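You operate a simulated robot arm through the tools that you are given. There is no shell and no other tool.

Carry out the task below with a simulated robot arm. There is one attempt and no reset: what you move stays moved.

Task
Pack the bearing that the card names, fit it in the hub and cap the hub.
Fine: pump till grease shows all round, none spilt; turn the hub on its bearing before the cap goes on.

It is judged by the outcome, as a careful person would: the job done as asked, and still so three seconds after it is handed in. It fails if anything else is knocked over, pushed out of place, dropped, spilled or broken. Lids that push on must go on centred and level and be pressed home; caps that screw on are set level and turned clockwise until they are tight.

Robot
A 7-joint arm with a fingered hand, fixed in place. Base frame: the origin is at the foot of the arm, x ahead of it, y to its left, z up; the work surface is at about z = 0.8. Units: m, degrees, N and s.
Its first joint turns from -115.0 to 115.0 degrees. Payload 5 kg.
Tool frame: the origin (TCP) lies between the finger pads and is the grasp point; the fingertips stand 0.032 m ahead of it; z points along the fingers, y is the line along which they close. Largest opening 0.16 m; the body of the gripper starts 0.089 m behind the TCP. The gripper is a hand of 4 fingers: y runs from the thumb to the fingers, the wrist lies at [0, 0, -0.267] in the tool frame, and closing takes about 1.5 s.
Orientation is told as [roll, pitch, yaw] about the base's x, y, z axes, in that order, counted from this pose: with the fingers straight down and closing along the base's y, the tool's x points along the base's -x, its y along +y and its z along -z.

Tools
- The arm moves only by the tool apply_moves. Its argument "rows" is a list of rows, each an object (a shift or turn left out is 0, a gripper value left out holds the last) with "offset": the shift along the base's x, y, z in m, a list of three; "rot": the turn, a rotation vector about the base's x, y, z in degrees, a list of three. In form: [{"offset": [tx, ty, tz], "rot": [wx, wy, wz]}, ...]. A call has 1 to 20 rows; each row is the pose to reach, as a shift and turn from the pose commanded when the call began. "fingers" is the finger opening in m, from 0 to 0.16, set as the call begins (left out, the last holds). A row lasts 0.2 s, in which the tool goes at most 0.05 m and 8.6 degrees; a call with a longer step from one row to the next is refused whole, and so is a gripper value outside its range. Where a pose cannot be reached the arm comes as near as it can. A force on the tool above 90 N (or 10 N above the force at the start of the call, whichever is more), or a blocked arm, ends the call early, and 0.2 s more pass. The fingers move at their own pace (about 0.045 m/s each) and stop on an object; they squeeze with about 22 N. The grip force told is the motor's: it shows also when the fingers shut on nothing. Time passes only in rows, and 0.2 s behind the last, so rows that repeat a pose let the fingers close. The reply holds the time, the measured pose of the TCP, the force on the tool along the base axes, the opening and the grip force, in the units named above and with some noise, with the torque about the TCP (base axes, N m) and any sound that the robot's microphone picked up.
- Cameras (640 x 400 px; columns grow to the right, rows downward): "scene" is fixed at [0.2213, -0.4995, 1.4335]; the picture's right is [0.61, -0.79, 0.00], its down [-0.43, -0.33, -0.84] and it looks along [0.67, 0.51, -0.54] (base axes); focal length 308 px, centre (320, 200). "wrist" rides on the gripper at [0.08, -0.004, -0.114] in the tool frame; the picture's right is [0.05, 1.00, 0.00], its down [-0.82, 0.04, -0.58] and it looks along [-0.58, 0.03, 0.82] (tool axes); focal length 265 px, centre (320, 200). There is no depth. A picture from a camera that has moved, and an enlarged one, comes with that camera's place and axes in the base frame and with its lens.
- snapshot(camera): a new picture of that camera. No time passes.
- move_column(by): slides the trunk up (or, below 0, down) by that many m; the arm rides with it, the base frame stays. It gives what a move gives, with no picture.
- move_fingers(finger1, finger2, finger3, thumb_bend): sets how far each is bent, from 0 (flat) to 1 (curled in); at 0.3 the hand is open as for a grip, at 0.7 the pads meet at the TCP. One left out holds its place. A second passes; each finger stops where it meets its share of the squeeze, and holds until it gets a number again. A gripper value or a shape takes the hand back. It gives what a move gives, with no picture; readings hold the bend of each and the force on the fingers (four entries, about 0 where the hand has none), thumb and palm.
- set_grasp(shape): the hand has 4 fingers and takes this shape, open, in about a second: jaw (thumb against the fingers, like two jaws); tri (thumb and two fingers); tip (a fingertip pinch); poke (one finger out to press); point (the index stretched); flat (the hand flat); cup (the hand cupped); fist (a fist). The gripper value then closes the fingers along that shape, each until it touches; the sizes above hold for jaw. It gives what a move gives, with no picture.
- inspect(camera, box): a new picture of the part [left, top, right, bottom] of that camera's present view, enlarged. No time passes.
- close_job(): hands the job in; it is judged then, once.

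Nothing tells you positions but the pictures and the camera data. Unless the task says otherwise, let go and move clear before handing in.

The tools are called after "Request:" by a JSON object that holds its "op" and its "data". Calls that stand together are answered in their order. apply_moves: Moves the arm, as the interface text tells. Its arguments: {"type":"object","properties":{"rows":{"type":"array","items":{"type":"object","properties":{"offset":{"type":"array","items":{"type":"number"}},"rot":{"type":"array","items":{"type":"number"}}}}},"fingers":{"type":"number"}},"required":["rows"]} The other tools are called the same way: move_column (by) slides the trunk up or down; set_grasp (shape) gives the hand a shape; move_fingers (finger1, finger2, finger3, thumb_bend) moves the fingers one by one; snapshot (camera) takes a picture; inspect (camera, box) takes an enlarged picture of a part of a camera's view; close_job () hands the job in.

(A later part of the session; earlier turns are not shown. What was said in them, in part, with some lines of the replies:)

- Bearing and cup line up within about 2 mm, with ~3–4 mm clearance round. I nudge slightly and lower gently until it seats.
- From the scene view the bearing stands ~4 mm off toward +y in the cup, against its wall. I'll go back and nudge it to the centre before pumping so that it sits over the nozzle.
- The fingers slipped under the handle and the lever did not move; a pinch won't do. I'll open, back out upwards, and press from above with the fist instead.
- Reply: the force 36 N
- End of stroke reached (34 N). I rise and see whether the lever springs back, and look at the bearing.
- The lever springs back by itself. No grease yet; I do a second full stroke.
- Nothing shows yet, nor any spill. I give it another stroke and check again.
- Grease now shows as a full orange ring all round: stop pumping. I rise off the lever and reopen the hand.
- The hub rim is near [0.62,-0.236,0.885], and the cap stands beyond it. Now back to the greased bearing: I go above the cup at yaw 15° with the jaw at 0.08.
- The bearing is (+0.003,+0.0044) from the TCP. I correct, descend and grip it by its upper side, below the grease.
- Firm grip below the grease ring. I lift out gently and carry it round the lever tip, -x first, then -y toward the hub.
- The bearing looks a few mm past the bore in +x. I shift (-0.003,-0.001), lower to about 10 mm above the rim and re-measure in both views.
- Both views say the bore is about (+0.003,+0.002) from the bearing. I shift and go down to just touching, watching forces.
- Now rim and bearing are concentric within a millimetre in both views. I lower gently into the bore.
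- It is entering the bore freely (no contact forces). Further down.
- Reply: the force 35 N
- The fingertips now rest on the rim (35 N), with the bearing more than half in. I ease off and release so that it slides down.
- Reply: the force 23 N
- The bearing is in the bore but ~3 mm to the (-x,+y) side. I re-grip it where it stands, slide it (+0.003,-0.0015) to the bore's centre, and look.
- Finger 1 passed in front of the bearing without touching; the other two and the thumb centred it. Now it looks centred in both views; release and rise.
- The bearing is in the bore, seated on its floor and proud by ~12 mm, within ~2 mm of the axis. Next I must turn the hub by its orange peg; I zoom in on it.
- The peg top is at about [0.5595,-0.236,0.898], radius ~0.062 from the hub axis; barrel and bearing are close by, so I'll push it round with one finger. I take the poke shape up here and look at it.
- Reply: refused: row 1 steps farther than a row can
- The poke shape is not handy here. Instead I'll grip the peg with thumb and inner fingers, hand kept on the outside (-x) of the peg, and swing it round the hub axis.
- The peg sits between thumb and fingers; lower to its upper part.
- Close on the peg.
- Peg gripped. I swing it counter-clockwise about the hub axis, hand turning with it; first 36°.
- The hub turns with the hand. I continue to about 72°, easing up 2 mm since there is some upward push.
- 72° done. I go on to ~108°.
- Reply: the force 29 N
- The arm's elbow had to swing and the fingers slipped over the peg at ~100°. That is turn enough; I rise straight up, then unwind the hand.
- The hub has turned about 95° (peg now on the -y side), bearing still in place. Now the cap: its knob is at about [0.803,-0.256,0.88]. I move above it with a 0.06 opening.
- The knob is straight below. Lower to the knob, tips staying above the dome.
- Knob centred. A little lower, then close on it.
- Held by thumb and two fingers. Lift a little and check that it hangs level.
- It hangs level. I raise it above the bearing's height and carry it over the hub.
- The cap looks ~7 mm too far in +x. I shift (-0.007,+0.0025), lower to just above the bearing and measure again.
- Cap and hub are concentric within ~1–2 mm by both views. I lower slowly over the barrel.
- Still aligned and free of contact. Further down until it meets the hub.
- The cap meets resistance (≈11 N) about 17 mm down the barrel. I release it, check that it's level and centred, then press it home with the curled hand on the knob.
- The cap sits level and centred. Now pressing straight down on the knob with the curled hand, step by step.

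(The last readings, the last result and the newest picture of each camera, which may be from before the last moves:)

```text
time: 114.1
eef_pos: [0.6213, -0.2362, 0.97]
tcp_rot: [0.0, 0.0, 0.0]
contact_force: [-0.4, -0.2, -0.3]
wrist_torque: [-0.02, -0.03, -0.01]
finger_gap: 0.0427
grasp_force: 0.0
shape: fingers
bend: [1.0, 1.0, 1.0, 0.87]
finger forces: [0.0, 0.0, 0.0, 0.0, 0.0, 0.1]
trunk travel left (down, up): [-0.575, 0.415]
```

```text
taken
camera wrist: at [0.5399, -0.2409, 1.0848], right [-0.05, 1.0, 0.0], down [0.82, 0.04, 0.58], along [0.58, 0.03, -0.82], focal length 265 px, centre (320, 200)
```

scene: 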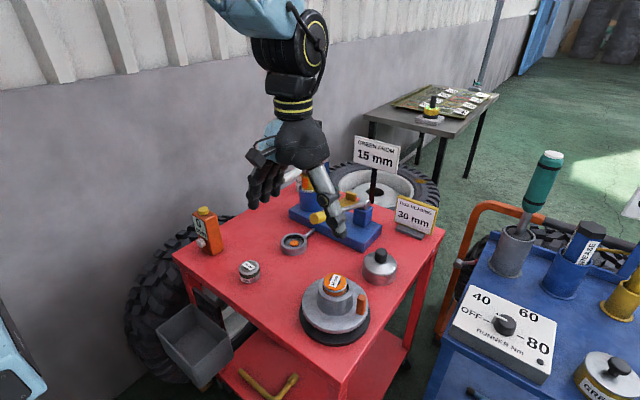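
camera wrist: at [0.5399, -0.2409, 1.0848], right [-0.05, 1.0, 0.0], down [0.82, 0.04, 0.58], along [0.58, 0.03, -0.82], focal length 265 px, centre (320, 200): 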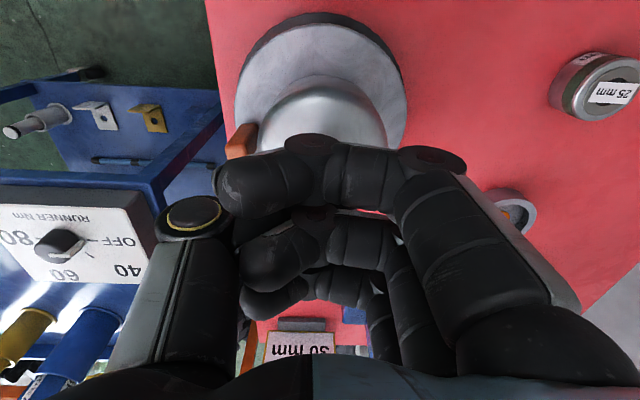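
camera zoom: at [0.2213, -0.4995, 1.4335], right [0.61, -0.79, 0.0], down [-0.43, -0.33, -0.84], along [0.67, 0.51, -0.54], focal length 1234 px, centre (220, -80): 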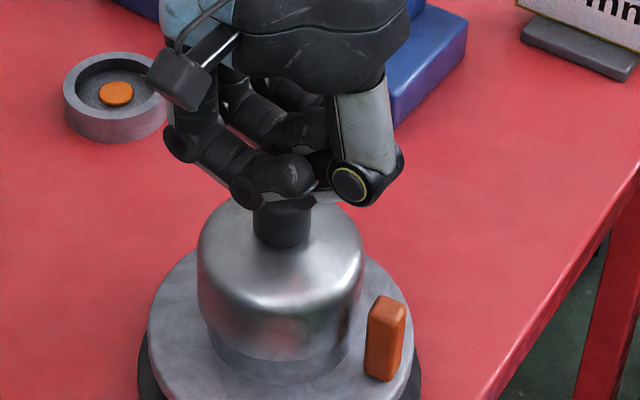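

Request:
{"op": "apply_moves", "data": {"rows": [{"offset": [0, 0, -0.002]}, {"offset": [0, 0, -0.004]}, {"offset": [0, 0, -0.006]}, {"offset": [0, 0, -0.008]}, {"offset": [0, 0, -0.008]}]}}

Request:
{"op": "inspect", "data": {"camera": "scene", "box": [295, 220, 395, 320]}}

```text
time: 115.3
eef_pos: [0.6206, -0.2354, 0.9622]
tcp_rot: [0.1, 0.1, 0.0]
contact_force: [-0.7, -1.9, 7.7]
wrist_torque: [0.08, 0.01, 0.03]
finger_gap: 0.0407
grasp_force: 0.1
shape: fingers
bend: [1.0, 1.0, 1.0, 0.93]
finger forces: [0.1, 0.1, 0.1, 0.0, 0.0, 0.0]
trunk travel left (down, up): [-0.575, 0.415]
```

```text
4.00 times, centred on (345, 270) of scene
camera zoom: at [0.2213, -0.4995, 1.4335], right [0.61, -0.79, 0.0], down [-0.43, -0.33, -0.84], along [0.67, 0.51, -0.54], focal length 1234 px, centre (220, -80)
```

zoom: 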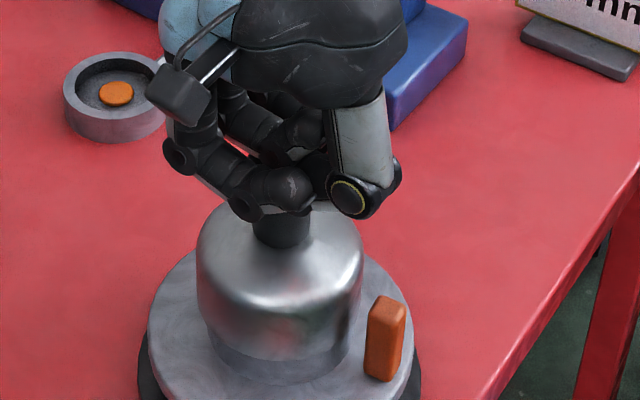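

Contact (8 N), the thumb is giving a little. Press on.

Request:
{"op": "apply_moves", "data": {"rows": [{"offset": [0, 0, -0.003]}, {"offset": [0, 0, -0.006]}, {"offset": [0, 0, -0.009]}, {"offset": [0, 0, -0.009]}]}}

Request:
{"op": "inspect", "data": {"camera": "scene", "box": [295, 220, 395, 320]}}

```text
time: 116.3
eef_pos: [0.6206, -0.2375, 0.9543]
tcp_rot: [-0.2, -0.2, -0.2]
contact_force: [0.7, -13.7, 41.4]
wrist_torque: [-0.33, -0.01, -0.02]
finger_gap: 0.04
grasp_force: 34.8
shape: fingers
bend: [1.0, 1.0, 1.0, 1.0]
finger forces: [0.0, 0.1, 0.1, 0.0, 69.7, 0.1]
trunk travel left (down, up): [-0.575, 0.415]
```

```text
4.00 times, centred on (345, 270) of scene
camera zoom: at [0.2213, -0.4995, 1.4335], right [0.61, -0.79, 0.0], down [-0.43, -0.33, -0.84], along [0.67, 0.51, -0.54], focal length 1234 px, centre (220, -80)
```

zoom: 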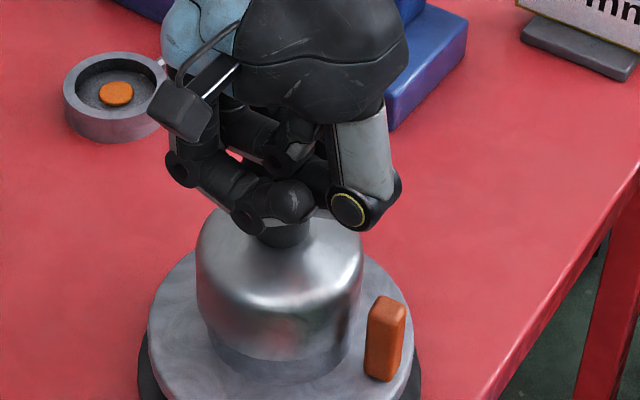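

41 N through the thumb with some side force and no movement of the cap. I back off, swing the thumb out of the way and press with the curled fingers squarely.

Request:
{"op": "apply_moves", "data": {"rows": [{"offset": [0, 0, 0.01]}, {"offset": [0, 0, 0.03]}, {"offset": [0, 0, 0.06]}, {"offset": [0, 0, 0.06]}]}}

Request:
{"op": "move_fingers", "data": {"thumb_bend": 0.3}}

Request:
{"op": "snapshot", "data": {"camera": "wrist"}}

Request:
{"op": "inspect", "data": {"camera": "scene", "box": [280, 180, 400, 320]}}

```text
time: 117.3
eef_pos: [0.6234, -0.2358, 1.0123]
tcp_rot: [0.0, 0.1, 0.1]
contact_force: [0.1, -0.8, 0.4]
wrist_torque: [0.0, 0.0, 0.01]
finger_gap: 0.0425
grasp_force: 0.1
shape: fingers
bend: [1.0, 1.0, 1.0, 0.95]
finger forces: [0.0, 0.0, 0.0, 0.0, 0.0, 0.0]
trunk travel left (down, up): [-0.575, 0.415]
```

```text
time: 118.3
eef_pos: [0.624, -0.2364, 1.012]
tcp_rot: [0.0, 0.0, 0.0]
contact_force: [0.0, 0.4, 0.0]
wrist_torque: [0.03, -0.02, 0.05]
finger_gap: 0.0783
grasp_force: 0.0
shape: fingers
bend: [1.0, 1.0, 1.0, 0.3]
finger forces: [0.1, 0.0, 0.1, 0.1, 0.1, 0.0]
trunk travel left (down, up): [-0.575, 0.415]
```

```text
taken
camera wrist: at [0.5433, -0.2409, 1.1269], right [-0.05, 1.0, 0.0], down [0.82, 0.04, 0.58], along [0.58, 0.03, -0.82], focal length 265 px, centre (320, 200)
```

wrist: 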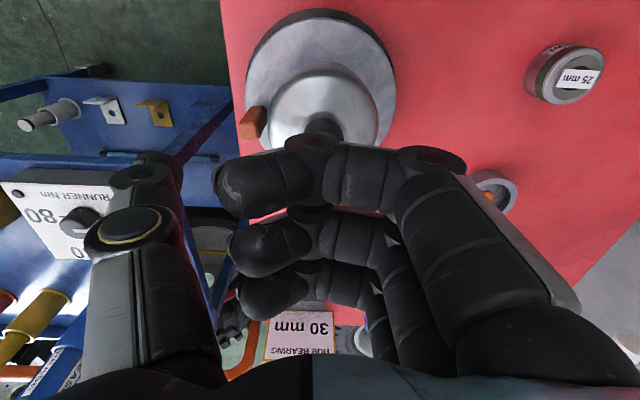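

```text
2.86 times, centred on (340, 250) of scene
camera zoom: at [0.2213, -0.4995, 1.4335], right [0.61, -0.79, 0.0], down [-0.43, -0.33, -0.84], along [0.67, 0.51, -0.54], focal length 881 px, centre (263, 57)
```

zoom: 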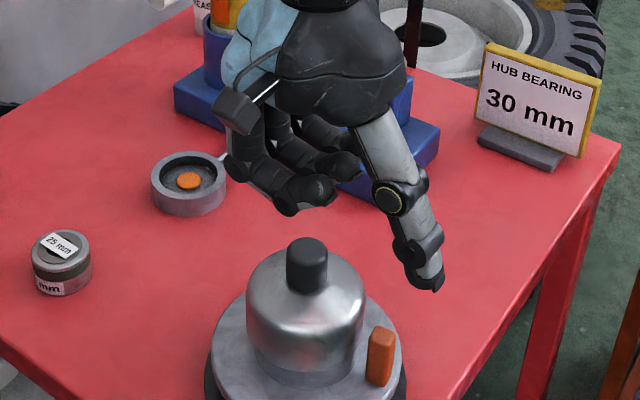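

The finger joints' underside is now right over the knob and the thumb hangs clear. Press down again.

Request:
{"op": "apply_moves", "data": {"rows": [{"offset": [-0.002, 0, -0.03]}, {"offset": [-0.002, 0, -0.045]}, {"offset": [-0.002, 0, -0.05]}, {"offset": [-0.002, 0, -0.054]}, {"offset": [-0.002, 0, -0.057]}, {"offset": [-0.002, 0, -0.06]}, {"offset": [-0.002, 0, -0.06]}]}}

Request:
{"op": "inspect", "data": {"camera": "scene", "box": [295, 220, 395, 320]}}

```text
time: 119.9
eef_pos: [0.6184, -0.2372, 0.9523]
tcp_rot: [0.0, -0.1, 0.0]
contact_force: [0.0, -0.1, 0.5]
wrist_torque: [0.03, 0.02, 0.01]
finger_gap: 0.0782
grasp_force: 0.0
shape: fingers
bend: [1.0, 1.0, 1.0, 0.3]
finger forces: [0.0, 0.0, 0.0, 0.0, 0.1, 0.0]
trunk travel left (down, up): [-0.575, 0.415]
```

```text
4.00 times, centred on (345, 270) of scene
camera zoom: at [0.2213, -0.4995, 1.4335], right [0.61, -0.79, 0.0], down [-0.43, -0.33, -0.84], along [0.67, 0.51, -0.54], focal length 1234 px, centre (220, -80)
```

zoom: 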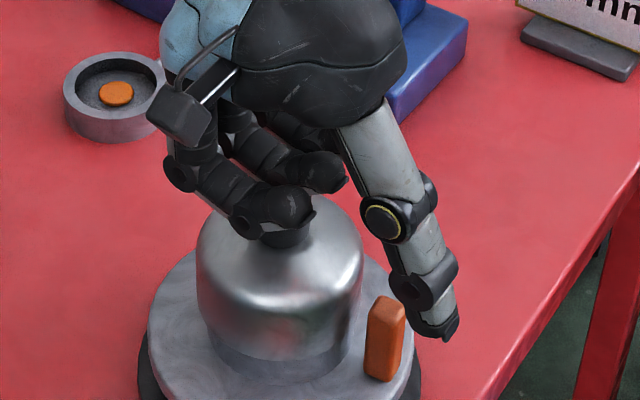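

Request:
{"op": "apply_moves", "data": {"rows": [{"offset": [0.001, 0.001, -0.002]}, {"offset": [0.001, 0.001, -0.004]}, {"offset": [0.001, 0.001, -0.006]}, {"offset": [0.001, 0.001, -0.008]}, {"offset": [0.001, 0.001, -0.008]}]}}

Request:
{"op": "inspect", "data": {"camera": "scene", "box": [295, 220, 395, 320]}}

```text
time: 121.1
eef_pos: [0.6192, -0.2352, 0.9443]
tcp_rot: [0.0, 0.0, 0.0]
contact_force: [1.5, 2.0, 7.5]
wrist_torque: [-0.08, 0.01, 0.02]
finger_gap: 0.0785
grasp_force: 4.3
shape: fingers
bend: [1.0, 1.0, 1.0, 0.3]
finger forces: [0.0, 8.3, 0.0, 0.0, 0.0, 0.0]
trunk travel left (down, up): [-0.575, 0.415]
```

```text
4.00 times, centred on (345, 270) of scene
camera zoom: at [0.2213, -0.4995, 1.4335], right [0.61, -0.79, 0.0], down [-0.43, -0.33, -0.84], along [0.67, 0.51, -0.54], focal length 1234 px, centre (220, -80)
```

zoom: 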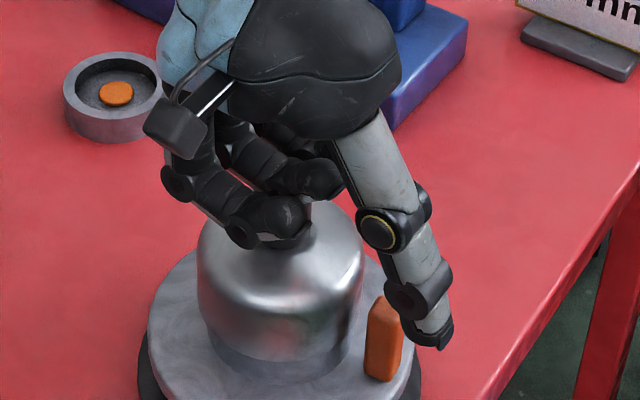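

Contact on the middle finger. Pressing harder in small steps.

Request:
{"op": "apply_moves", "data": {"rows": [{"offset": [0, 0, -0.002]}, {"offset": [0, 0, -0.004]}, {"offset": [0, 0, -0.005]}, {"offset": [0, 0, -0.005]}]}}

Request:
{"op": "inspect", "data": {"camera": "scene", "box": [295, 220, 395, 320]}}

```text
time: 122.1
eef_pos: [0.6197, -0.2348, 0.9397]
tcp_rot: [-0.2, 0.0, 0.0]
contact_force: [-1.6, 4.9, 18.2]
wrist_torque: [-0.18, 0.0, 0.0]
finger_gap: 0.0781
grasp_force: 9.3
shape: fingers
bend: [1.0, 1.0, 1.0, 0.3]
finger forces: [0.0, 17.6, 0.5, 0.0, 0.0, 0.0]
trunk travel left (down, up): [-0.575, 0.415]
```

```text
4.00 times, centred on (345, 270) of scene
camera zoom: at [0.2213, -0.4995, 1.4335], right [0.61, -0.79, 0.0], down [-0.43, -0.33, -0.84], along [0.67, 0.51, -0.54], focal length 1234 px, centre (220, -80)
```

zoom: 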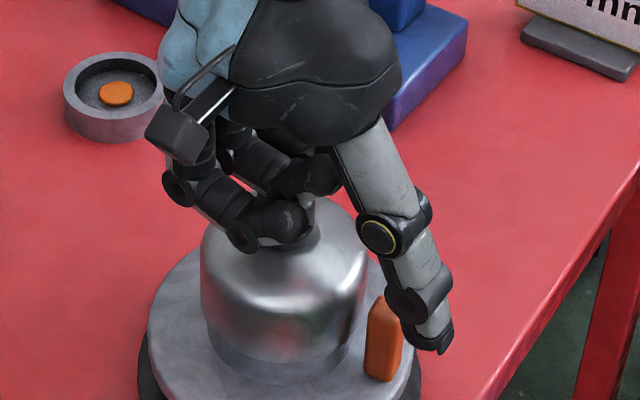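

Pressing with bent fingers pushes the cap sideways a little. Better: grip the knob with the jaw and bear down on the dome with the fingertips, evenly. I lift off and reopen.

Request:
{"op": "apply_moves", "data": {"rows": [{"offset": [0, 0, 0.01]}, {"offset": [0, 0, 0.04]}, {"offset": [0, 0, 0.08]}, {"offset": [0, 0, 0.12]}, {"offset": [0, 0, 0.14]}, {"offset": [0, 0, 0.14]}]}}

Request:
{"op": "set_grasp", "data": {"shape": "jaw"}}

Request:
{"op": "inspect", "data": {"camera": "scene", "box": [315, 255, 375, 315]}}

Request:
{"op": "inspect", "data": {"camera": "wrist", "box": [230, 0, 410, 200]}}

```text
time: 123.5
eef_pos: [0.6183, -0.2358, 1.0798]
tcp_rot: [0.0, -0.1, 0.0]
contact_force: [0.0, 1.5, -0.1]
wrist_torque: [0.01, -0.02, 0.04]
finger_gap: 0.0784
grasp_force: 0.0
shape: fingers
bend: [1.0, 1.0, 1.0, 0.3]
finger forces: [0.0, 0.0, 0.1, 0.0, 0.0, 0.0]
trunk travel left (down, up): [-0.575, 0.415]
```

```text
time: 124.4
eef_pos: [0.6182, -0.2349, 1.0799]
tcp_rot: [-0.1, 0.0, 0.0]
contact_force: [-0.2, 0.4, -0.2]
wrist_torque: [-0.01, 0.0, 0.0]
finger_gap: 0.16
grasp_force: 0.0
shape: jaw
bend: [0.3, 0.3, 0.3, 0.3]
finger forces: [0.0, 0.0, 0.0, 0.1, 0.0, 0.0]
trunk travel left (down, up): [-0.575, 0.415]
```

```text
6.67 times, centred on (345, 285) of scene
camera zoom: at [0.2213, -0.4995, 1.4335], right [0.61, -0.79, 0.0], down [-0.43, -0.33, -0.84], along [0.67, 0.51, -0.54], focal length 2056 px, centre (153, -367)
```

zoom: 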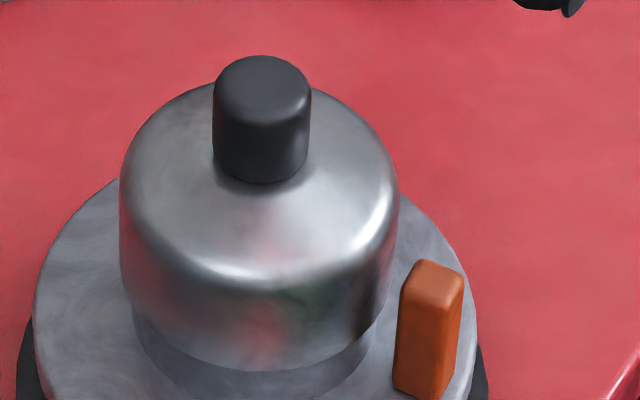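

```text
2.00 times, centred on (320, 100) of wrist
camera zoom: at [0.5375, -0.2401, 1.1947], right [-0.05, 1.0, 0.0], down [0.82, 0.04, 0.58], along [0.58, 0.03, -0.82], focal length 531 px, centre (320, 400)
```

zoom: 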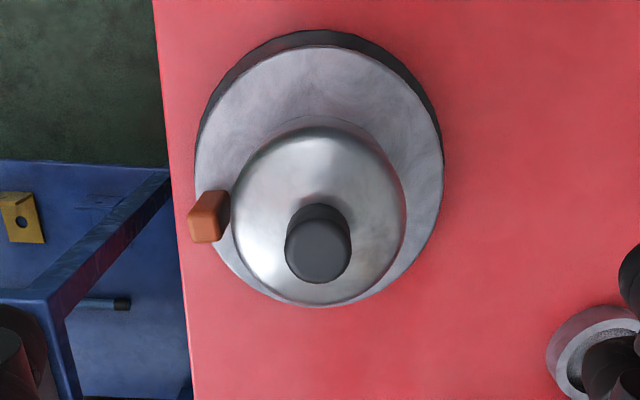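

The cap is loose enough to shift slightly, so it's resting on its stop or waiting for a firm press. I grip the knob centrally and bear down with the fingertips on the dome.

Request:
{"op": "apply_moves", "data": {"rows": [{"offset": [0.003, -0.001, -0.02]}, {"offset": [0.003, -0.001, -0.05]}, {"offset": [0.003, -0.001, -0.08]}, {"offset": [0.003, -0.001, -0.098]}, {"offset": [0.003, -0.001, -0.104]}, {"offset": [0.003, -0.001, -0.104]}, {"offset": [0.003, -0.001, -0.104]}], "fingers": 0.06}}

Request:
{"op": "apply_moves", "data": {"rows": [{"offset": [0, 0, 0]}, {"offset": [0, 0, 0]}, {"offset": [0, 0, 0]}, {"offset": [0, 0, 0]}, {"offset": [0, 0, 0]}, {"offset": [0, 0, 0]}, {"offset": [0, 0, 0]}], "fingers": 0.0}}

Request:
{"op": "inspect", "data": {"camera": "scene", "box": [295, 220, 395, 320]}}

Request:
{"op": "snapshot", "data": {"camera": "wrist"}}

```text
time: 126.0
eef_pos: [0.6241, -0.2368, 0.9763]
tcp_rot: [0.0, 0.0, 0.0]
contact_force: [-0.1, 0.2, 0.3]
wrist_torque: [0.02, 0.01, 0.03]
finger_gap: 0.061
grasp_force: 0.0
shape: jaw
bend: [0.73, 0.73, 0.73, 0.7]
finger forces: [0.0, 0.1, 0.0, 0.0, 0.0, 0.0]
trunk travel left (down, up): [-0.575, 0.415]
```

```text
time: 127.6
eef_pos: [0.6237, -0.2367, 0.9774]
tcp_rot: [0.1, -0.1, 0.0]
contact_force: [0.0, -1.5, 5.2]
wrist_torque: [0.1, -0.02, -0.03]
finger_gap: 0.0105
grasp_force: 22.4
shape: jaw
bend: [0.68, 0.72, 0.68, 0.71]
finger forces: [0.0, 13.0, 0.0, 0.0, 14.9, 0.1]
trunk travel left (down, up): [-0.575, 0.415]
```

```text
4.00 times, centred on (345, 270) of scene
camera zoom: at [0.2213, -0.4995, 1.4335], right [0.61, -0.79, 0.0], down [-0.43, -0.33, -0.84], along [0.67, 0.51, -0.54], focal length 1234 px, centre (220, -80)
```

zoom: 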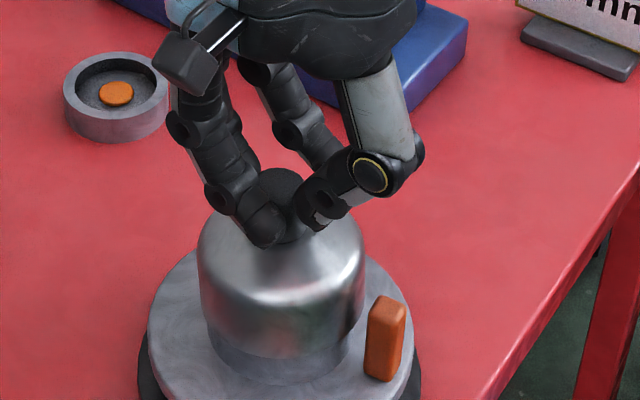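

```text
taken
camera wrist: at [0.5433, -0.2419, 1.0916], right [-0.05, 1.0, 0.0], down [0.82, 0.04, 0.58], along [0.58, 0.03, -0.82], focal length 265 px, centre (320, 200)
```

wrist: 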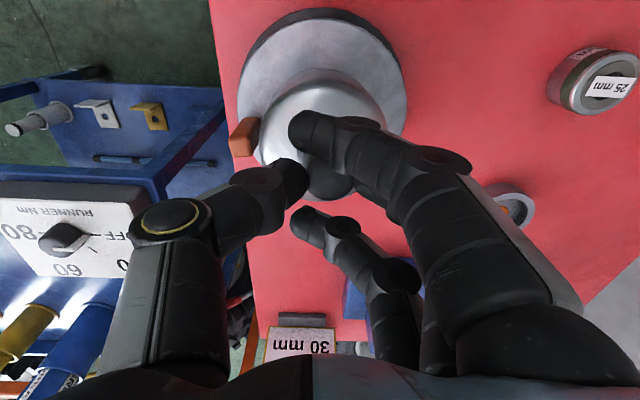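

Gripped between thumb and middle finger. Now bear down.

Request:
{"op": "apply_moves", "data": {"rows": [{"offset": [0, 0, -0.003]}, {"offset": [0, 0, -0.006]}, {"offset": [0, 0, -0.009]}, {"offset": [0, 0, -0.009]}]}}

Request:
{"op": "inspect", "data": {"camera": "scene", "box": [295, 220, 395, 320]}}

```text
time: 128.6
eef_pos: [0.6221, -0.2378, 0.9662]
tcp_rot: [0.0, 0.0, -0.1]
contact_force: [-4.5, -7.5, 13.1]
wrist_torque: [-0.06, 0.03, 0.0]
finger_gap: 0.0123
grasp_force: 21.9
shape: jaw
bend: [0.68, 0.73, 0.68, 0.73]
finger forces: [0.0, 11.3, 0.0, 0.1, 20.2, 0.1]
trunk travel left (down, up): [-0.575, 0.415]
```

```text
4.00 times, centred on (345, 270) of scene
camera zoom: at [0.2213, -0.4995, 1.4335], right [0.61, -0.79, 0.0], down [-0.43, -0.33, -0.84], along [0.67, 0.51, -0.54], focal length 1234 px, centre (220, -80)
```

zoom: 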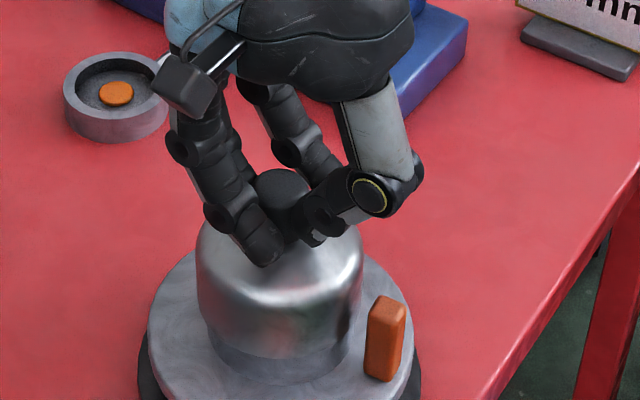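

Request:
{"op": "apply_moves", "data": {"rows": [{"offset": [0, 0, -0.003]}, {"offset": [0, 0, -0.006]}, {"offset": [0, 0, -0.008]}, {"offset": [0, 0, -0.008]}]}}

Request:
{"op": "inspect", "data": {"camera": "scene", "box": [295, 220, 395, 320]}}

```text
time: 129.6
eef_pos: [0.6217, -0.2372, 0.9611]
tcp_rot: [0.0, -0.1, -0.1]
contact_force: [-8.8, -14.9, 32.0]
wrist_torque: [-0.18, 0.04, -0.04]
finger_gap: 0.0134
grasp_force: 21.9
shape: jaw
bend: [0.68, 0.73, 0.68, 0.74]
finger forces: [0.0, 12.8, 0.5, 0.0, 28.5, 0.0]
trunk travel left (down, up): [-0.575, 0.415]
```

```text
4.00 times, centred on (345, 270) of scene
camera zoom: at [0.2213, -0.4995, 1.4335], right [0.61, -0.79, 0.0], down [-0.43, -0.33, -0.84], along [0.67, 0.51, -0.54], focal length 1234 px, centre (220, -80)
```

zoom: 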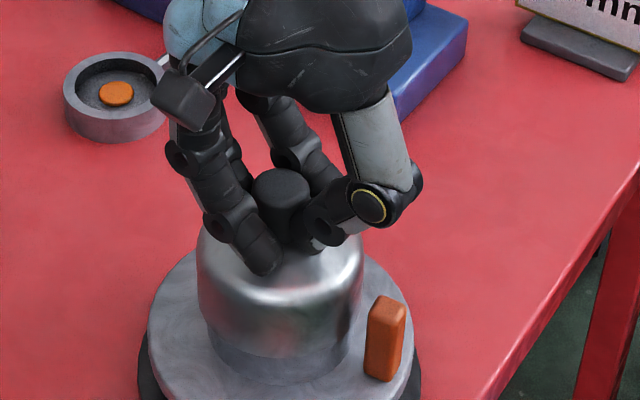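

There is side force (-9,-15 N): the cap binds against the barrel. I follow it by moving (-0.0015,-0.0025) while holding the press.

Request:
{"op": "apply_moves", "data": {"rows": [{"offset": [-0.0008, -0.0012, 0.001]}, {"offset": [-0.0015, -0.0025, 0.001]}, {"offset": [-0.0015, -0.0025, 0.001]}]}}

Request:
{"op": "apply_moves", "data": {"rows": [{"offset": [0, 0, -0.003]}, {"offset": [0, 0, -0.006]}, {"offset": [0, 0, -0.006]}]}}

Request:
{"op": "inspect", "data": {"camera": "scene", "box": [295, 220, 395, 320]}}

```text
time: 130.4
eef_pos: [0.6207, -0.2377, 0.9591]
tcp_rot: [0.0, -0.1, -0.1]
contact_force: [-1.0, -8.5, 24.0]
wrist_torque: [-0.01, -0.04, -0.05]
finger_gap: 0.0126
grasp_force: 22.5
shape: jaw
bend: [0.68, 0.73, 0.68, 0.73]
finger forces: [0.0, 12.6, 0.6, 0.0, 21.5, 0.0]
trunk travel left (down, up): [-0.575, 0.415]
```

```text
time: 131.2
eef_pos: [0.6193, -0.2392, 0.9554]
tcp_rot: [-0.1, -0.2, 0.0]
contact_force: [-1.3, -9.2, 47.7]
wrist_torque: [0.53, -0.01, -0.08]
finger_gap: 0.0143
grasp_force: 22.0
shape: jaw
bend: [0.68, 0.75, 0.68, 0.73]
finger forces: [0.0, 38.5, 1.5, 0.0, 29.3, 0.0]
trunk travel left (down, up): [-0.575, 0.415]
```

```text
4.00 times, centred on (345, 270) of scene
camera zoom: at [0.2213, -0.4995, 1.4335], right [0.61, -0.79, 0.0], down [-0.43, -0.33, -0.84], along [0.67, 0.51, -0.54], focal length 1234 px, centre (220, -80)
```

zoom: 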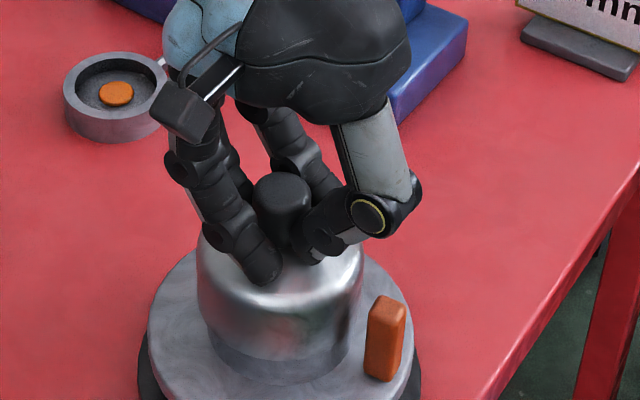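

48 N and no movement. One firmer push, up to about 75–80 N, to be sure it is home.

Request:
{"op": "apply_moves", "data": {"rows": [{"offset": [0, 0.001, -0.002]}, {"offset": [0, 0.001, -0.004]}, {"offset": [0, 0.001, -0.006]}, {"offset": [0, 0.001, -0.006]}]}}

Request:
{"op": "inspect", "data": {"camera": "scene", "box": [295, 220, 395, 320]}}

```text
time: 132.0
eef_pos: [0.6214, -0.2406, 0.9537]
tcp_rot: [-0.5, -0.5, 0.0]
contact_force: [-14.9, -5.4, 54.0]
wrist_torque: [0.51, 0.48, 0.12]
finger_gap: 0.0145
grasp_force: 22.4
shape: jaw
bend: [0.68, 0.76, 0.68, 0.73]
finger forces: [0.1, 47.3, 1.4, 0.0, 34.8, 0.0]
trunk travel left (down, up): [-0.575, 0.415]
stopped in row 4: the force on the tool passed its limit at 92 N (the readings are from after the stop); the commanded pose is now the measured one
```

```text
4.00 times, centred on (345, 270) of scene
camera zoom: at [0.2213, -0.4995, 1.4335], right [0.61, -0.79, 0.0], down [-0.43, -0.33, -0.84], along [0.67, 0.51, -0.54], focal length 1234 px, centre (220, -80)
```

zoom: 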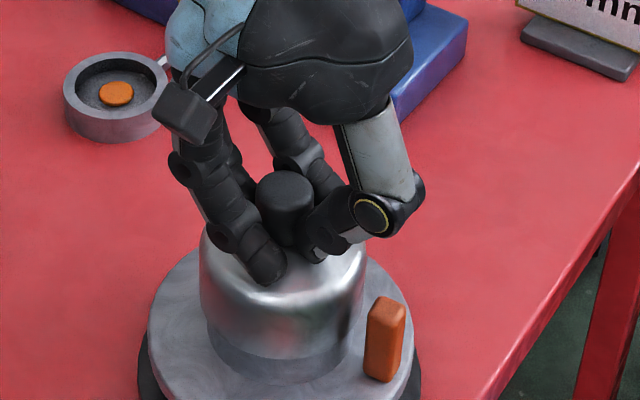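

At 92 N the cap stays put: it is against a hard stop. I let go, rise and check its seating closely.

Request:
{"op": "apply_moves", "data": {"rows": [{"offset": [0, 0, 0.006]}, {"offset": [0, 0, 0.008]}, {"offset": [0, 0, 0.008]}]}}

Request:
{"op": "apply_moves", "data": {"rows": [{"offset": [0, 0, 0]}, {"offset": [0, 0, 0]}, {"offset": [0, 0, 0]}, {"offset": [0, 0, 0]}, {"offset": [0, 0, 0.03]}, {"offset": [0, 0, 0.07]}, {"offset": [0, 0, 0.11]}, {"offset": [0, 0, 0.11]}], "fingers": 0.07}}

Request:
{"op": "inspect", "data": {"camera": "scene", "box": [315, 255, 375, 315]}}

Request:
{"op": "inspect", "data": {"camera": "wrist", "box": [230, 0, 410, 200]}}

```text
time: 132.8
eef_pos: [0.6219, -0.2381, 0.957]
tcp_rot: [-0.1, -0.3, -0.1]
contact_force: [-7.4, -4.5, 7.5]
wrist_torque: [0.15, 0.19, 0.05]
finger_gap: 0.0119
grasp_force: 22.4
shape: jaw
bend: [0.68, 0.73, 0.68, 0.72]
finger forces: [0.1, 18.2, 1.2, 0.0, 16.8, 0.0]
trunk travel left (down, up): [-0.575, 0.415]
```

```text
time: 134.6
eef_pos: [0.6202, -0.2396, 1.0707]
tcp_rot: [-0.1, -0.1, 0.0]
contact_force: [-0.3, 0.0, -0.8]
wrist_torque: [0.0, -0.02, -0.01]
finger_gap: 0.0696
grasp_force: 0.0
shape: jaw
bend: [0.73, 0.73, 0.73, 0.7]
finger forces: [0.1, 0.0, 0.0, 0.0, 0.0, 0.0]
trunk travel left (down, up): [-0.575, 0.415]
```

```text
6.67 times, centred on (345, 285) of scene
camera zoom: at [0.2213, -0.4995, 1.4335], right [0.61, -0.79, 0.0], down [-0.43, -0.33, -0.84], along [0.67, 0.51, -0.54], focal length 2056 px, centre (153, -367)
```

zoom: 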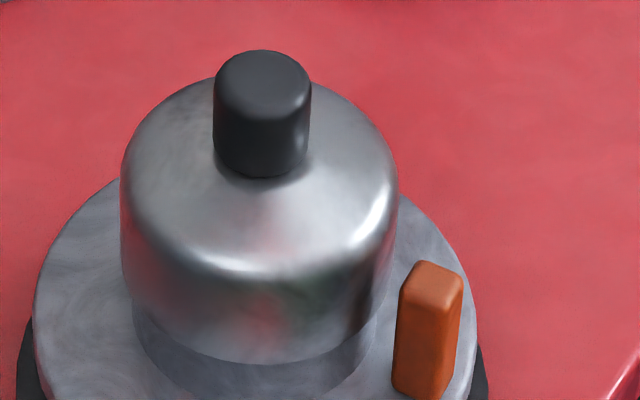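

```text
2.00 times, centred on (320, 100) of wrist
camera zoom: at [0.5384, -0.2444, 1.1847], right [-0.05, 1.0, 0.0], down [0.81, 0.04, 0.58], along [0.58, 0.03, -0.81], focal length 531 px, centre (320, 400)
```

zoom: 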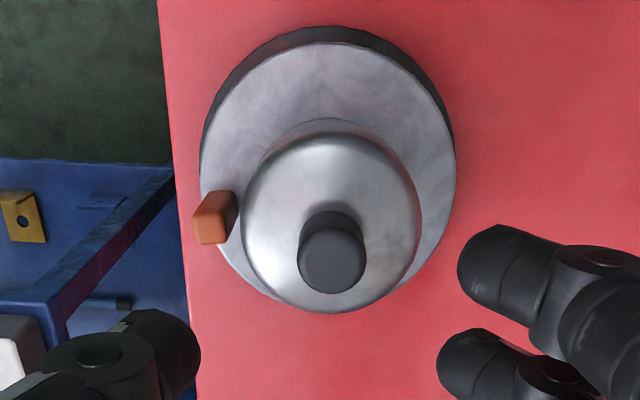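

The cap is centred within ~1.5 mm. I want a low side view to verify levelness and height, so I back off toward -x and tilt the hand.

Request:
{"op": "apply_moves", "data": {"rows": [{"offset": [-0.04, 0, 0.01]}, {"offset": [-0.08, 0, 0.01]}, {"offset": [-0.12, 0, 0.01]}, {"offset": [-0.15, 0.003, 0.0], "rot": [0, -7, 0]}, {"offset": [-0.15, 0.003, -0.02], "rot": [0, -14, 0]}, {"offset": [-0.15, 0.003, -0.04], "rot": [0, -21, 0]}, {"offset": [-0.15, 0.003, -0.06], "rot": [0, -28, 0]}, {"offset": [-0.15, 0.003, -0.09], "rot": [0, -35, 0]}, {"offset": [-0.15, 0.003, -0.1], "rot": [0, -35, 0]}, {"offset": [-0.15, 0.003, -0.1], "rot": [0, -35, 0]}]}}

Request:
{"op": "snapshot", "data": {"camera": "wrist"}}

Request:
{"op": "inspect", "data": {"camera": "wrist", "box": [240, 120, 400, 240]}}

```text
time: 136.8
eef_pos: [0.4798, -0.2412, 0.9668]
tcp_rot: [0.0, -35.2, 0.0]
contact_force: [0.6, 0.0, 0.0]
wrist_torque: [-0.01, -0.01, 0.03]
finger_gap: 0.0694
grasp_force: 0.0
shape: jaw
bend: [0.73, 0.73, 0.73, 0.7]
finger forces: [0.0, 0.1, 0.0, 0.0, 0.0, 0.0]
out of reach, approached as far as the arm can: row 8, 9, 10
trunk travel left (down, up): [-0.575, 0.415]
```

```text
taken
camera wrist: at [0.3482, -0.2456, 1.0153], right [-0.04, 1.0, -0.03], down [0.33, 0.04, 0.94], along [0.94, 0.03, -0.34], focal length 265 px, centre (320, 200)
```

wrist: 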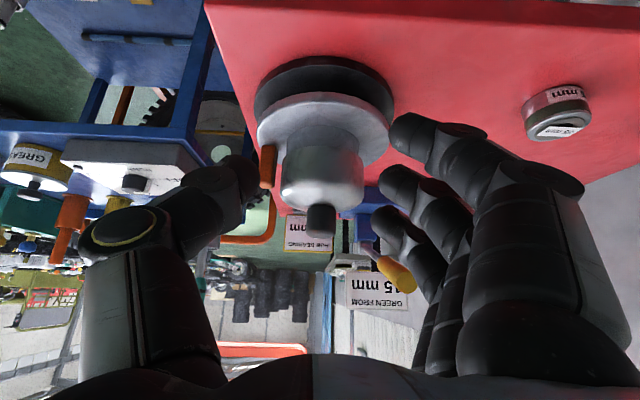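

```text
3.33 times, centred on (320, 180) of wrist
camera zoom: at [0.3482, -0.2456, 1.0153], right [-0.04, 1.0, -0.03], down [0.33, 0.04, 0.94], along [0.94, 0.03, -0.34], focal length 885 px, centre (320, 267)
```

zoom: 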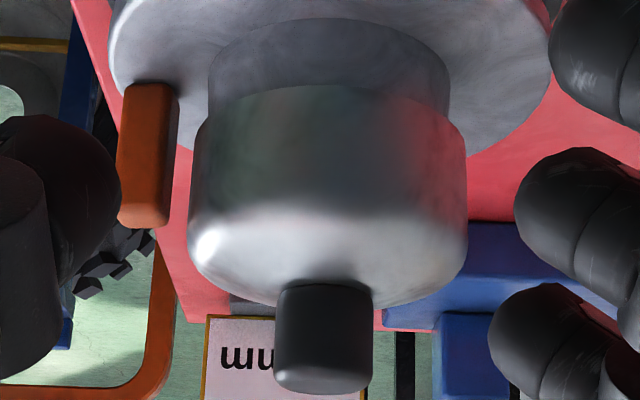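

From the side the cap is level. But it still slides a little sideways, so I doubt it's truly home: my presses had side load. I'll go back, grip the knob, null the side force first, and then press straight down.

Request:
{"op": "apply_moves", "data": {"rows": [{"offset": [0, 0, 0.03], "rot": [0, 7, 0]}, {"offset": [0, 0, 0.06], "rot": [0, 14, 0]}, {"offset": [0, 0, 0.09], "rot": [0, 21, 0]}, {"offset": [0, 0, 0.1], "rot": [0, 28, 0]}, {"offset": [0.02, -0.003, 0.11], "rot": [0, 35, 0]}, {"offset": [0.06, -0.003, 0.11], "rot": [0, 35, 0]}, {"offset": [0.1, -0.003, 0.11], "rot": [0, 35, 0]}, {"offset": [0.14, -0.003, 0.11], "rot": [0, 35, 0]}, {"offset": [0.15, -0.003, 0.1], "rot": [0, 35, 0]}, {"offset": [0.15, -0.003, 0.1], "rot": [0, 35, 0]}]}}

Request:
{"op": "inspect", "data": {"camera": "wrist", "box": [230, 0, 410, 200]}}

```text
time: 139.0
eef_pos: [0.6296, -0.2459, 1.0663]
tcp_rot: [-0.2, -0.2, 0.0]
contact_force: [-0.2, 0.4, -0.5]
wrist_torque: [-0.01, -0.04, 0.0]
finger_gap: 0.0694
grasp_force: 0.1
shape: jaw
bend: [0.73, 0.73, 0.73, 0.7]
finger forces: [0.0, 0.0, 0.1, 0.0, 0.0, 0.0]
trunk travel left (down, up): [-0.575, 0.415]
```

```text
2.00 times, centred on (320, 100) of wrist
camera zoom: at [0.5478, -0.2509, 1.1811], right [-0.05, 1.0, 0.0], down [0.81, 0.04, 0.58], along [0.58, 0.03, -0.81], focal length 531 px, centre (320, 400)
```

zoom: 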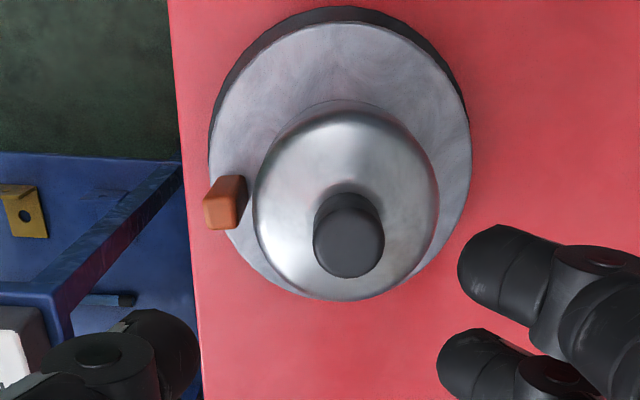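

Request:
{"op": "apply_moves", "data": {"rows": [{"offset": [-0.004, 0.005, -0.02], "rot": [0.2, 0.2, 0]}, {"offset": [-0.008, 0.0107, -0.05], "rot": [0.2, 0.2, 0]}, {"offset": [-0.008, 0.0107, -0.08], "rot": [0.2, 0.2, 0]}, {"offset": [-0.008, 0.0107, -0.098], "rot": [0.2, 0.2, 0]}, {"offset": [-0.008, 0.0107, -0.098], "rot": [0.2, 0.2, 0]}], "fingers": 0.06}}

Request:
{"op": "snapshot", "data": {"camera": "wrist"}}

Request:
{"op": "apply_moves", "data": {"rows": [{"offset": [0, 0, 0]}, {"offset": [0, 0, 0]}, {"offset": [0, 0, 0]}, {"offset": [0, 0, 0]}, {"offset": [0, 0, 0]}, {"offset": [0, 0, 0]}, {"offset": [0, 0, 0]}], "fingers": 0.0}}

Request:
{"op": "snapshot", "data": {"camera": "wrist"}}

```text
time: 140.2
eef_pos: [0.6228, -0.2319, 0.9689]
tcp_rot: [0.0, 0.0, -0.1]
contact_force: [-0.3, 0.1, 0.4]
wrist_torque: [0.01, 0.0, 0.07]
finger_gap: 0.0606
grasp_force: 0.1
shape: jaw
bend: [0.73, 0.73, 0.73, 0.7]
finger forces: [0.0, 0.0, 0.0, 0.1, 0.0, 0.0]
trunk travel left (down, up): [-0.575, 0.415]
```

```text
taken
camera wrist: at [0.5413, -0.2373, 1.0827], right [-0.05, 1.0, 0.0], down [0.82, 0.04, 0.58], along [0.58, 0.03, -0.82], focal length 265 px, centre (320, 200)
```

wrist: 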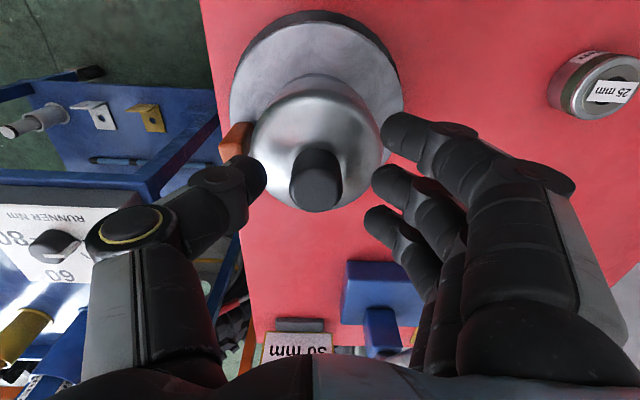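

```text
time: 141.8
eef_pos: [0.6221, -0.2324, 0.9685]
tcp_rot: [-0.1, 0.0, 0.0]
contact_force: [0.7, -3.9, 6.1]
wrist_torque: [-0.03, 0.03, -0.02]
finger_gap: 0.0107
grasp_force: 21.7
shape: jaw
bend: [0.68, 0.72, 0.68, 0.71]
finger forces: [0.0, 12.0, 0.0, 0.0, 15.4, 0.1]
trunk travel left (down, up): [-0.575, 0.415]
```

```text
taken
camera wrist: at [0.5412, -0.2378, 1.0833], right [-0.05, 1.0, 0.0], down [0.81, 0.04, 0.58], along [0.58, 0.03, -0.82], focal length 265 px, centre (320, 200)
```

wrist: 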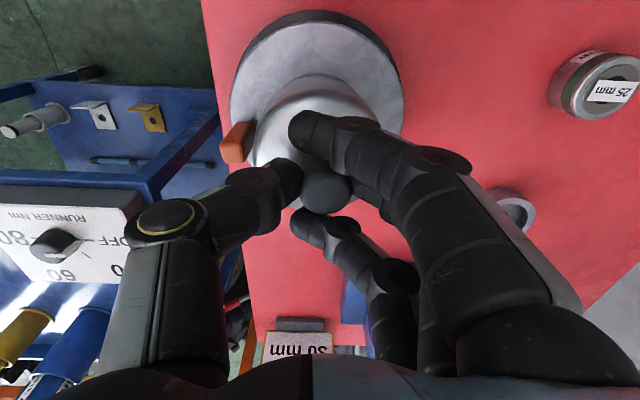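

Cap is held ~3 mm too far in +y. I move it toward the hub axis, without pressing.

Request:
{"op": "apply_moves", "data": {"rows": [{"offset": [0, -0.001, 0.001]}, {"offset": [0, -0.002, 0.002]}, {"offset": [0, -0.0035, 0.002]}, {"offset": [0, -0.0035, 0.002]}]}}

Request:
{"op": "inspect", "data": {"camera": "wrist", "box": [220, 0, 420, 140]}}

Request:
{"op": "inspect", "data": {"camera": "scene", "box": [315, 255, 375, 315]}}

```text
time: 142.8
eef_pos: [0.6217, -0.2359, 0.9712]
tcp_rot: [0.0, 0.0, 0.0]
contact_force: [1.5, 3.4, -3.6]
wrist_torque: [0.15, 0.0, 0.03]
finger_gap: 0.0096
grasp_force: 21.8
shape: jaw
bend: [0.68, 0.71, 0.68, 0.71]
finger forces: [0.0, 12.8, 0.3, 0.0, 9.8, 0.0]
trunk travel left (down, up): [-0.575, 0.415]
```

```text
2.86 times, centred on (320, 70) of wrist
camera zoom: at [0.5409, -0.241, 1.086], right [-0.05, 1.0, 0.0], down [0.82, 0.04, 0.58], along [0.58, 0.03, -0.82], focal length 758 px, centre (320, 571)
```

zoom: 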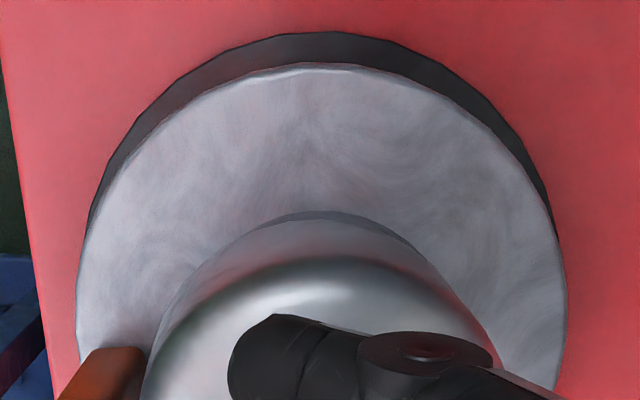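

```text
6.67 times, centred on (345, 285) of scene
camera zoom: at [0.2213, -0.4995, 1.4335], right [0.61, -0.79, 0.0], down [-0.43, -0.33, -0.84], along [0.67, 0.51, -0.54], focal length 2056 px, centre (153, -367)
```

zoom: 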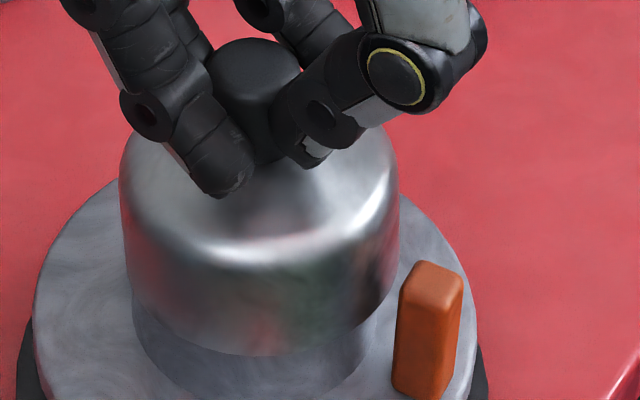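

Now centred in both views. Press straight down in small steps, watching side force.

Request:
{"op": "apply_moves", "data": {"rows": [{"offset": [0, 0, -0.003]}, {"offset": [0, 0, -0.006]}, {"offset": [0, 0, -0.008]}, {"offset": [0, 0, -0.008]}]}}

Request:
{"op": "inspect", "data": {"camera": "scene", "box": [315, 255, 375, 315]}}

```text
time: 143.8
eef_pos: [0.6207, -0.238, 0.9654]
tcp_rot: [-0.1, 0.0, -0.1]
contact_force: [-1.7, -5.7, 20.9]
wrist_torque: [0.12, -0.06, 0.07]
finger_gap: 0.0115
grasp_force: 22.3
shape: jaw
bend: [0.68, 0.72, 0.68, 0.72]
finger forces: [0.0, 14.8, 0.6, 0.0, 19.3, 0.0]
trunk travel left (down, up): [-0.575, 0.415]
```

```text
6.67 times, centred on (345, 285) of scene
camera zoom: at [0.2213, -0.4995, 1.4335], right [0.61, -0.79, 0.0], down [-0.43, -0.33, -0.84], along [0.67, 0.51, -0.54], focal length 2056 px, centre (153, -367)
```

zoom: 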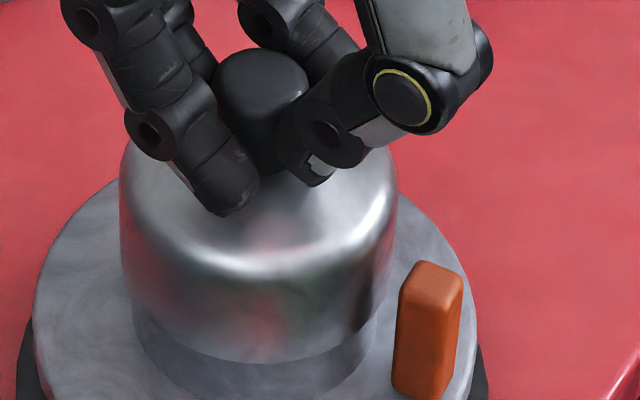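

Request:
{"op": "apply_moves", "data": {"rows": [{"offset": [-0.0003, -0.001, -0.001]}, {"offset": [-0.0003, -0.0015, -0.004]}, {"offset": [-0.0003, -0.002, -0.007]}, {"offset": [-0.0003, -0.002, -0.007]}]}}

Request:
{"op": "inspect", "data": {"camera": "scene", "box": [315, 255, 375, 315]}}

```text
time: 144.8
eef_pos: [0.6201, -0.2377, 0.9577]
tcp_rot: [-0.1, -0.2, 0.0]
contact_force: [-2.6, -7.6, 35.3]
wrist_torque: [0.09, -0.04, -0.05]
finger_gap: 0.013
grasp_force: 22.0
shape: jaw
bend: [0.68, 0.72, 0.68, 0.74]
finger forces: [0.0, 18.1, 4.3, 0.0, 24.5, 0.0]
trunk travel left (down, up): [-0.575, 0.415]
```

```text
6.67 times, centred on (345, 285) of scene
camera zoom: at [0.2213, -0.4995, 1.4335], right [0.61, -0.79, 0.0], down [-0.43, -0.33, -0.84], along [0.67, 0.51, -0.54], focal length 2056 px, centre (153, -367)
```

zoom: 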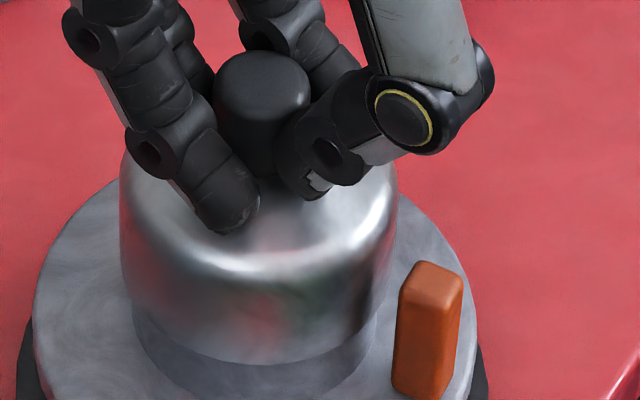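

The cap does not go any lower under a straight 35 N (nor earlier at 92 N): it is at its seat, level and centred. I ease off, release and check once more.

Request:
{"op": "apply_moves", "data": {"rows": [{"offset": [0, 0.001, 0.004]}, {"offset": [0, 0.0015, 0.007]}, {"offset": [0, 0.0015, 0.007]}]}}

Request:
{"op": "apply_moves", "data": {"rows": [{"offset": [0, 0, 0]}, {"offset": [0, 0, 0]}, {"offset": [0, 0, 0]}, {"offset": [0, 0, 0]}, {"offset": [0, 0, 0]}, {"offset": [0, 0, 0.03]}, {"offset": [0, 0, 0.07]}, {"offset": [0, 0, 0.11]}, {"offset": [0, 0, 0.11]}], "fingers": 0.07}}

Request:
{"op": "inspect", "data": {"camera": "scene", "box": [315, 255, 375, 315]}}

Request:
{"op": "inspect", "data": {"camera": "wrist", "box": [230, 0, 410, 200]}}

```text
time: 145.6
eef_pos: [0.6211, -0.2363, 0.9614]
tcp_rot: [0.1, 0.1, 0.1]
contact_force: [-1.3, -3.5, -0.7]
wrist_torque: [-0.13, 0.13, -0.02]
finger_gap: 0.0108
grasp_force: 22.0
shape: jaw
bend: [0.68, 0.71, 0.67, 0.72]
finger forces: [0.1, 11.4, 3.8, 0.0, 15.5, 0.0]
trunk travel left (down, up): [-0.575, 0.415]
```

```text
time: 147.6
eef_pos: [0.6203, -0.2394, 1.0739]
tcp_rot: [0.0, 0.0, 0.1]
contact_force: [0.2, 0.3, -0.7]
wrist_torque: [0.04, 0.02, 0.01]
finger_gap: 0.0697
grasp_force: 0.0
shape: jaw
bend: [0.73, 0.73, 0.73, 0.7]
finger forces: [0.0, 0.0, 0.0, 0.1, 0.1, 0.0]
trunk travel left (down, up): [-0.575, 0.415]
```

```text
6.67 times, centred on (345, 285) of scene
camera zoom: at [0.2213, -0.4995, 1.4335], right [0.61, -0.79, 0.0], down [-0.43, -0.33, -0.84], along [0.67, 0.51, -0.54], focal length 2056 px, centre (153, -367)
```

zoom: 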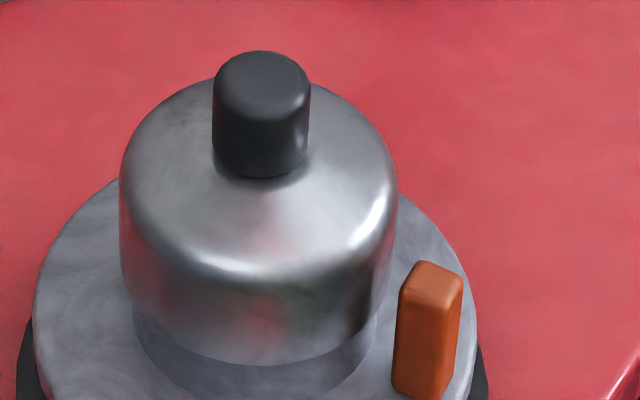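

```text
2.00 times, centred on (320, 100) of wrist
camera zoom: at [0.5391, -0.2439, 1.1894], right [-0.05, 1.0, 0.0], down [0.82, 0.04, 0.58], along [0.58, 0.03, -0.82], focal length 531 px, centre (320, 400)
```

zoom: 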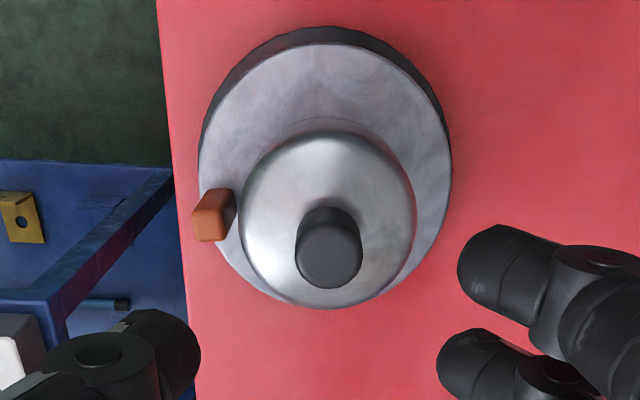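

The cap is level, centred and seated. I move clear and take a last look at the whole scene.

Request:
{"op": "apply_moves", "data": {"rows": [{"offset": [-0.02, 0.03, 0.03]}, {"offset": [-0.04, 0.06, 0.06]}, {"offset": [-0.06, 0.09, 0.09]}, {"offset": [-0.08, 0.12, 0.12]}, {"offset": [-0.1, 0.15, 0.14]}, {"offset": [-0.1, 0.18, 0.14]}, {"offset": [-0.1, 0.18, 0.14]}]}}

Request:
{"op": "snapshot", "data": {"camera": "scene"}}

Request:
{"op": "snapshot", "data": {"camera": "wrist"}}

Request:
{"op": "inspect", "data": {"camera": "scene", "box": [270, 210, 400, 350]}}

```text
time: 149.2
eef_pos: [0.5194, -0.0575, 1.2134]
tcp_rot: [0.0, -0.1, 0.0]
contact_force: [0.4, 0.4, -0.6]
wrist_torque: [0.05, 0.0, 0.01]
finger_gap: 0.0695
grasp_force: 0.1
shape: jaw
bend: [0.73, 0.73, 0.73, 0.7]
finger forces: [0.1, 0.0, 0.0, 0.0, 0.0, 0.0]
trunk travel left (down, up): [-0.575, 0.415]
```

```text
taken
```

scene: 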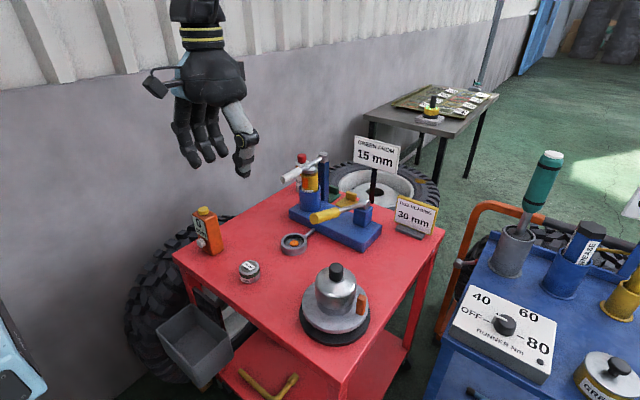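

```text
taken
camera wrist: at [0.4374, -0.0627, 1.3275], right [-0.05, 1.0, 0.0], down [0.82, 0.04, 0.58], along [0.58, 0.03, -0.82], focal length 265 px, centre (320, 200)
```

wrist: 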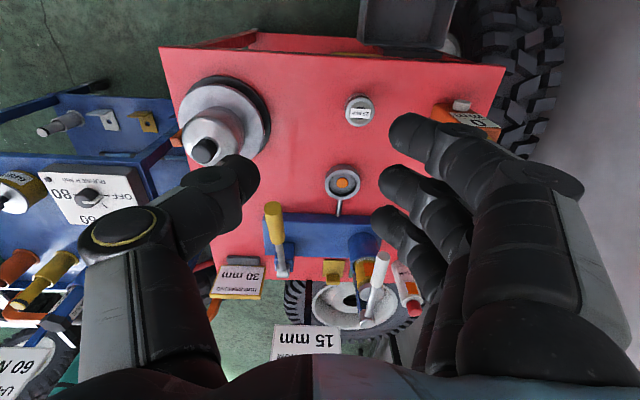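

```text
2.86 times, centred on (335, 280) of scene
camera zoom: at [0.2213, -0.4995, 1.4335], right [0.61, -0.79, 0.0], down [-0.43, -0.33, -0.84], along [0.67, 0.51, -0.54], focal length 881 px, centre (277, -29)
```

zoom: 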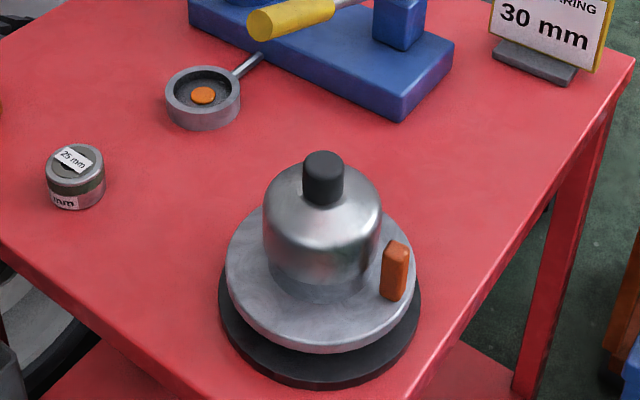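

The cap is on the hub, level and centred. The 25 mm bearing, the cup, the levers and the signs are where they were. Nothing is spilt and the hand is clear, so I hand in.

Request:
{"op": "close_job", "data": {}}

```text
The job is handed in.
```

I packed the 30 mm bearing, put it in the hub, turned the hub about a quarter turn and capped it. I'm not certain the cap is fully home, and the result hasn't come back yet.

- **Bearing:** I used the one the card names, with the orange band, and left the 25 mm one alone.
- **Grease:** It took three full strokes of the yellow lever. Grease showed as a full ring on the third and I stopped there; I saw none spilt on the cart or in the cup.
- **Fit:** The bearing sits in the bore within about 2 mm of centre and stands proud of the rim. It did not drop further when released, so I take it to be on the floor of the bore.
- **Turning:** I turned the hub about 99° by its peg before the cap went on. My fingers slipped off the peg near the end of that turn.
- **Cap:** It is level and centred within about 1–2 mm, and did not go lower when pressed with a peak of 92 N. It still shifts a few millimetres sideways under load. It may be resting on the greased bearing, which I could not see under the cap.

Nothing was knocked over or pushed out of place. The hand is open and clear of the work.
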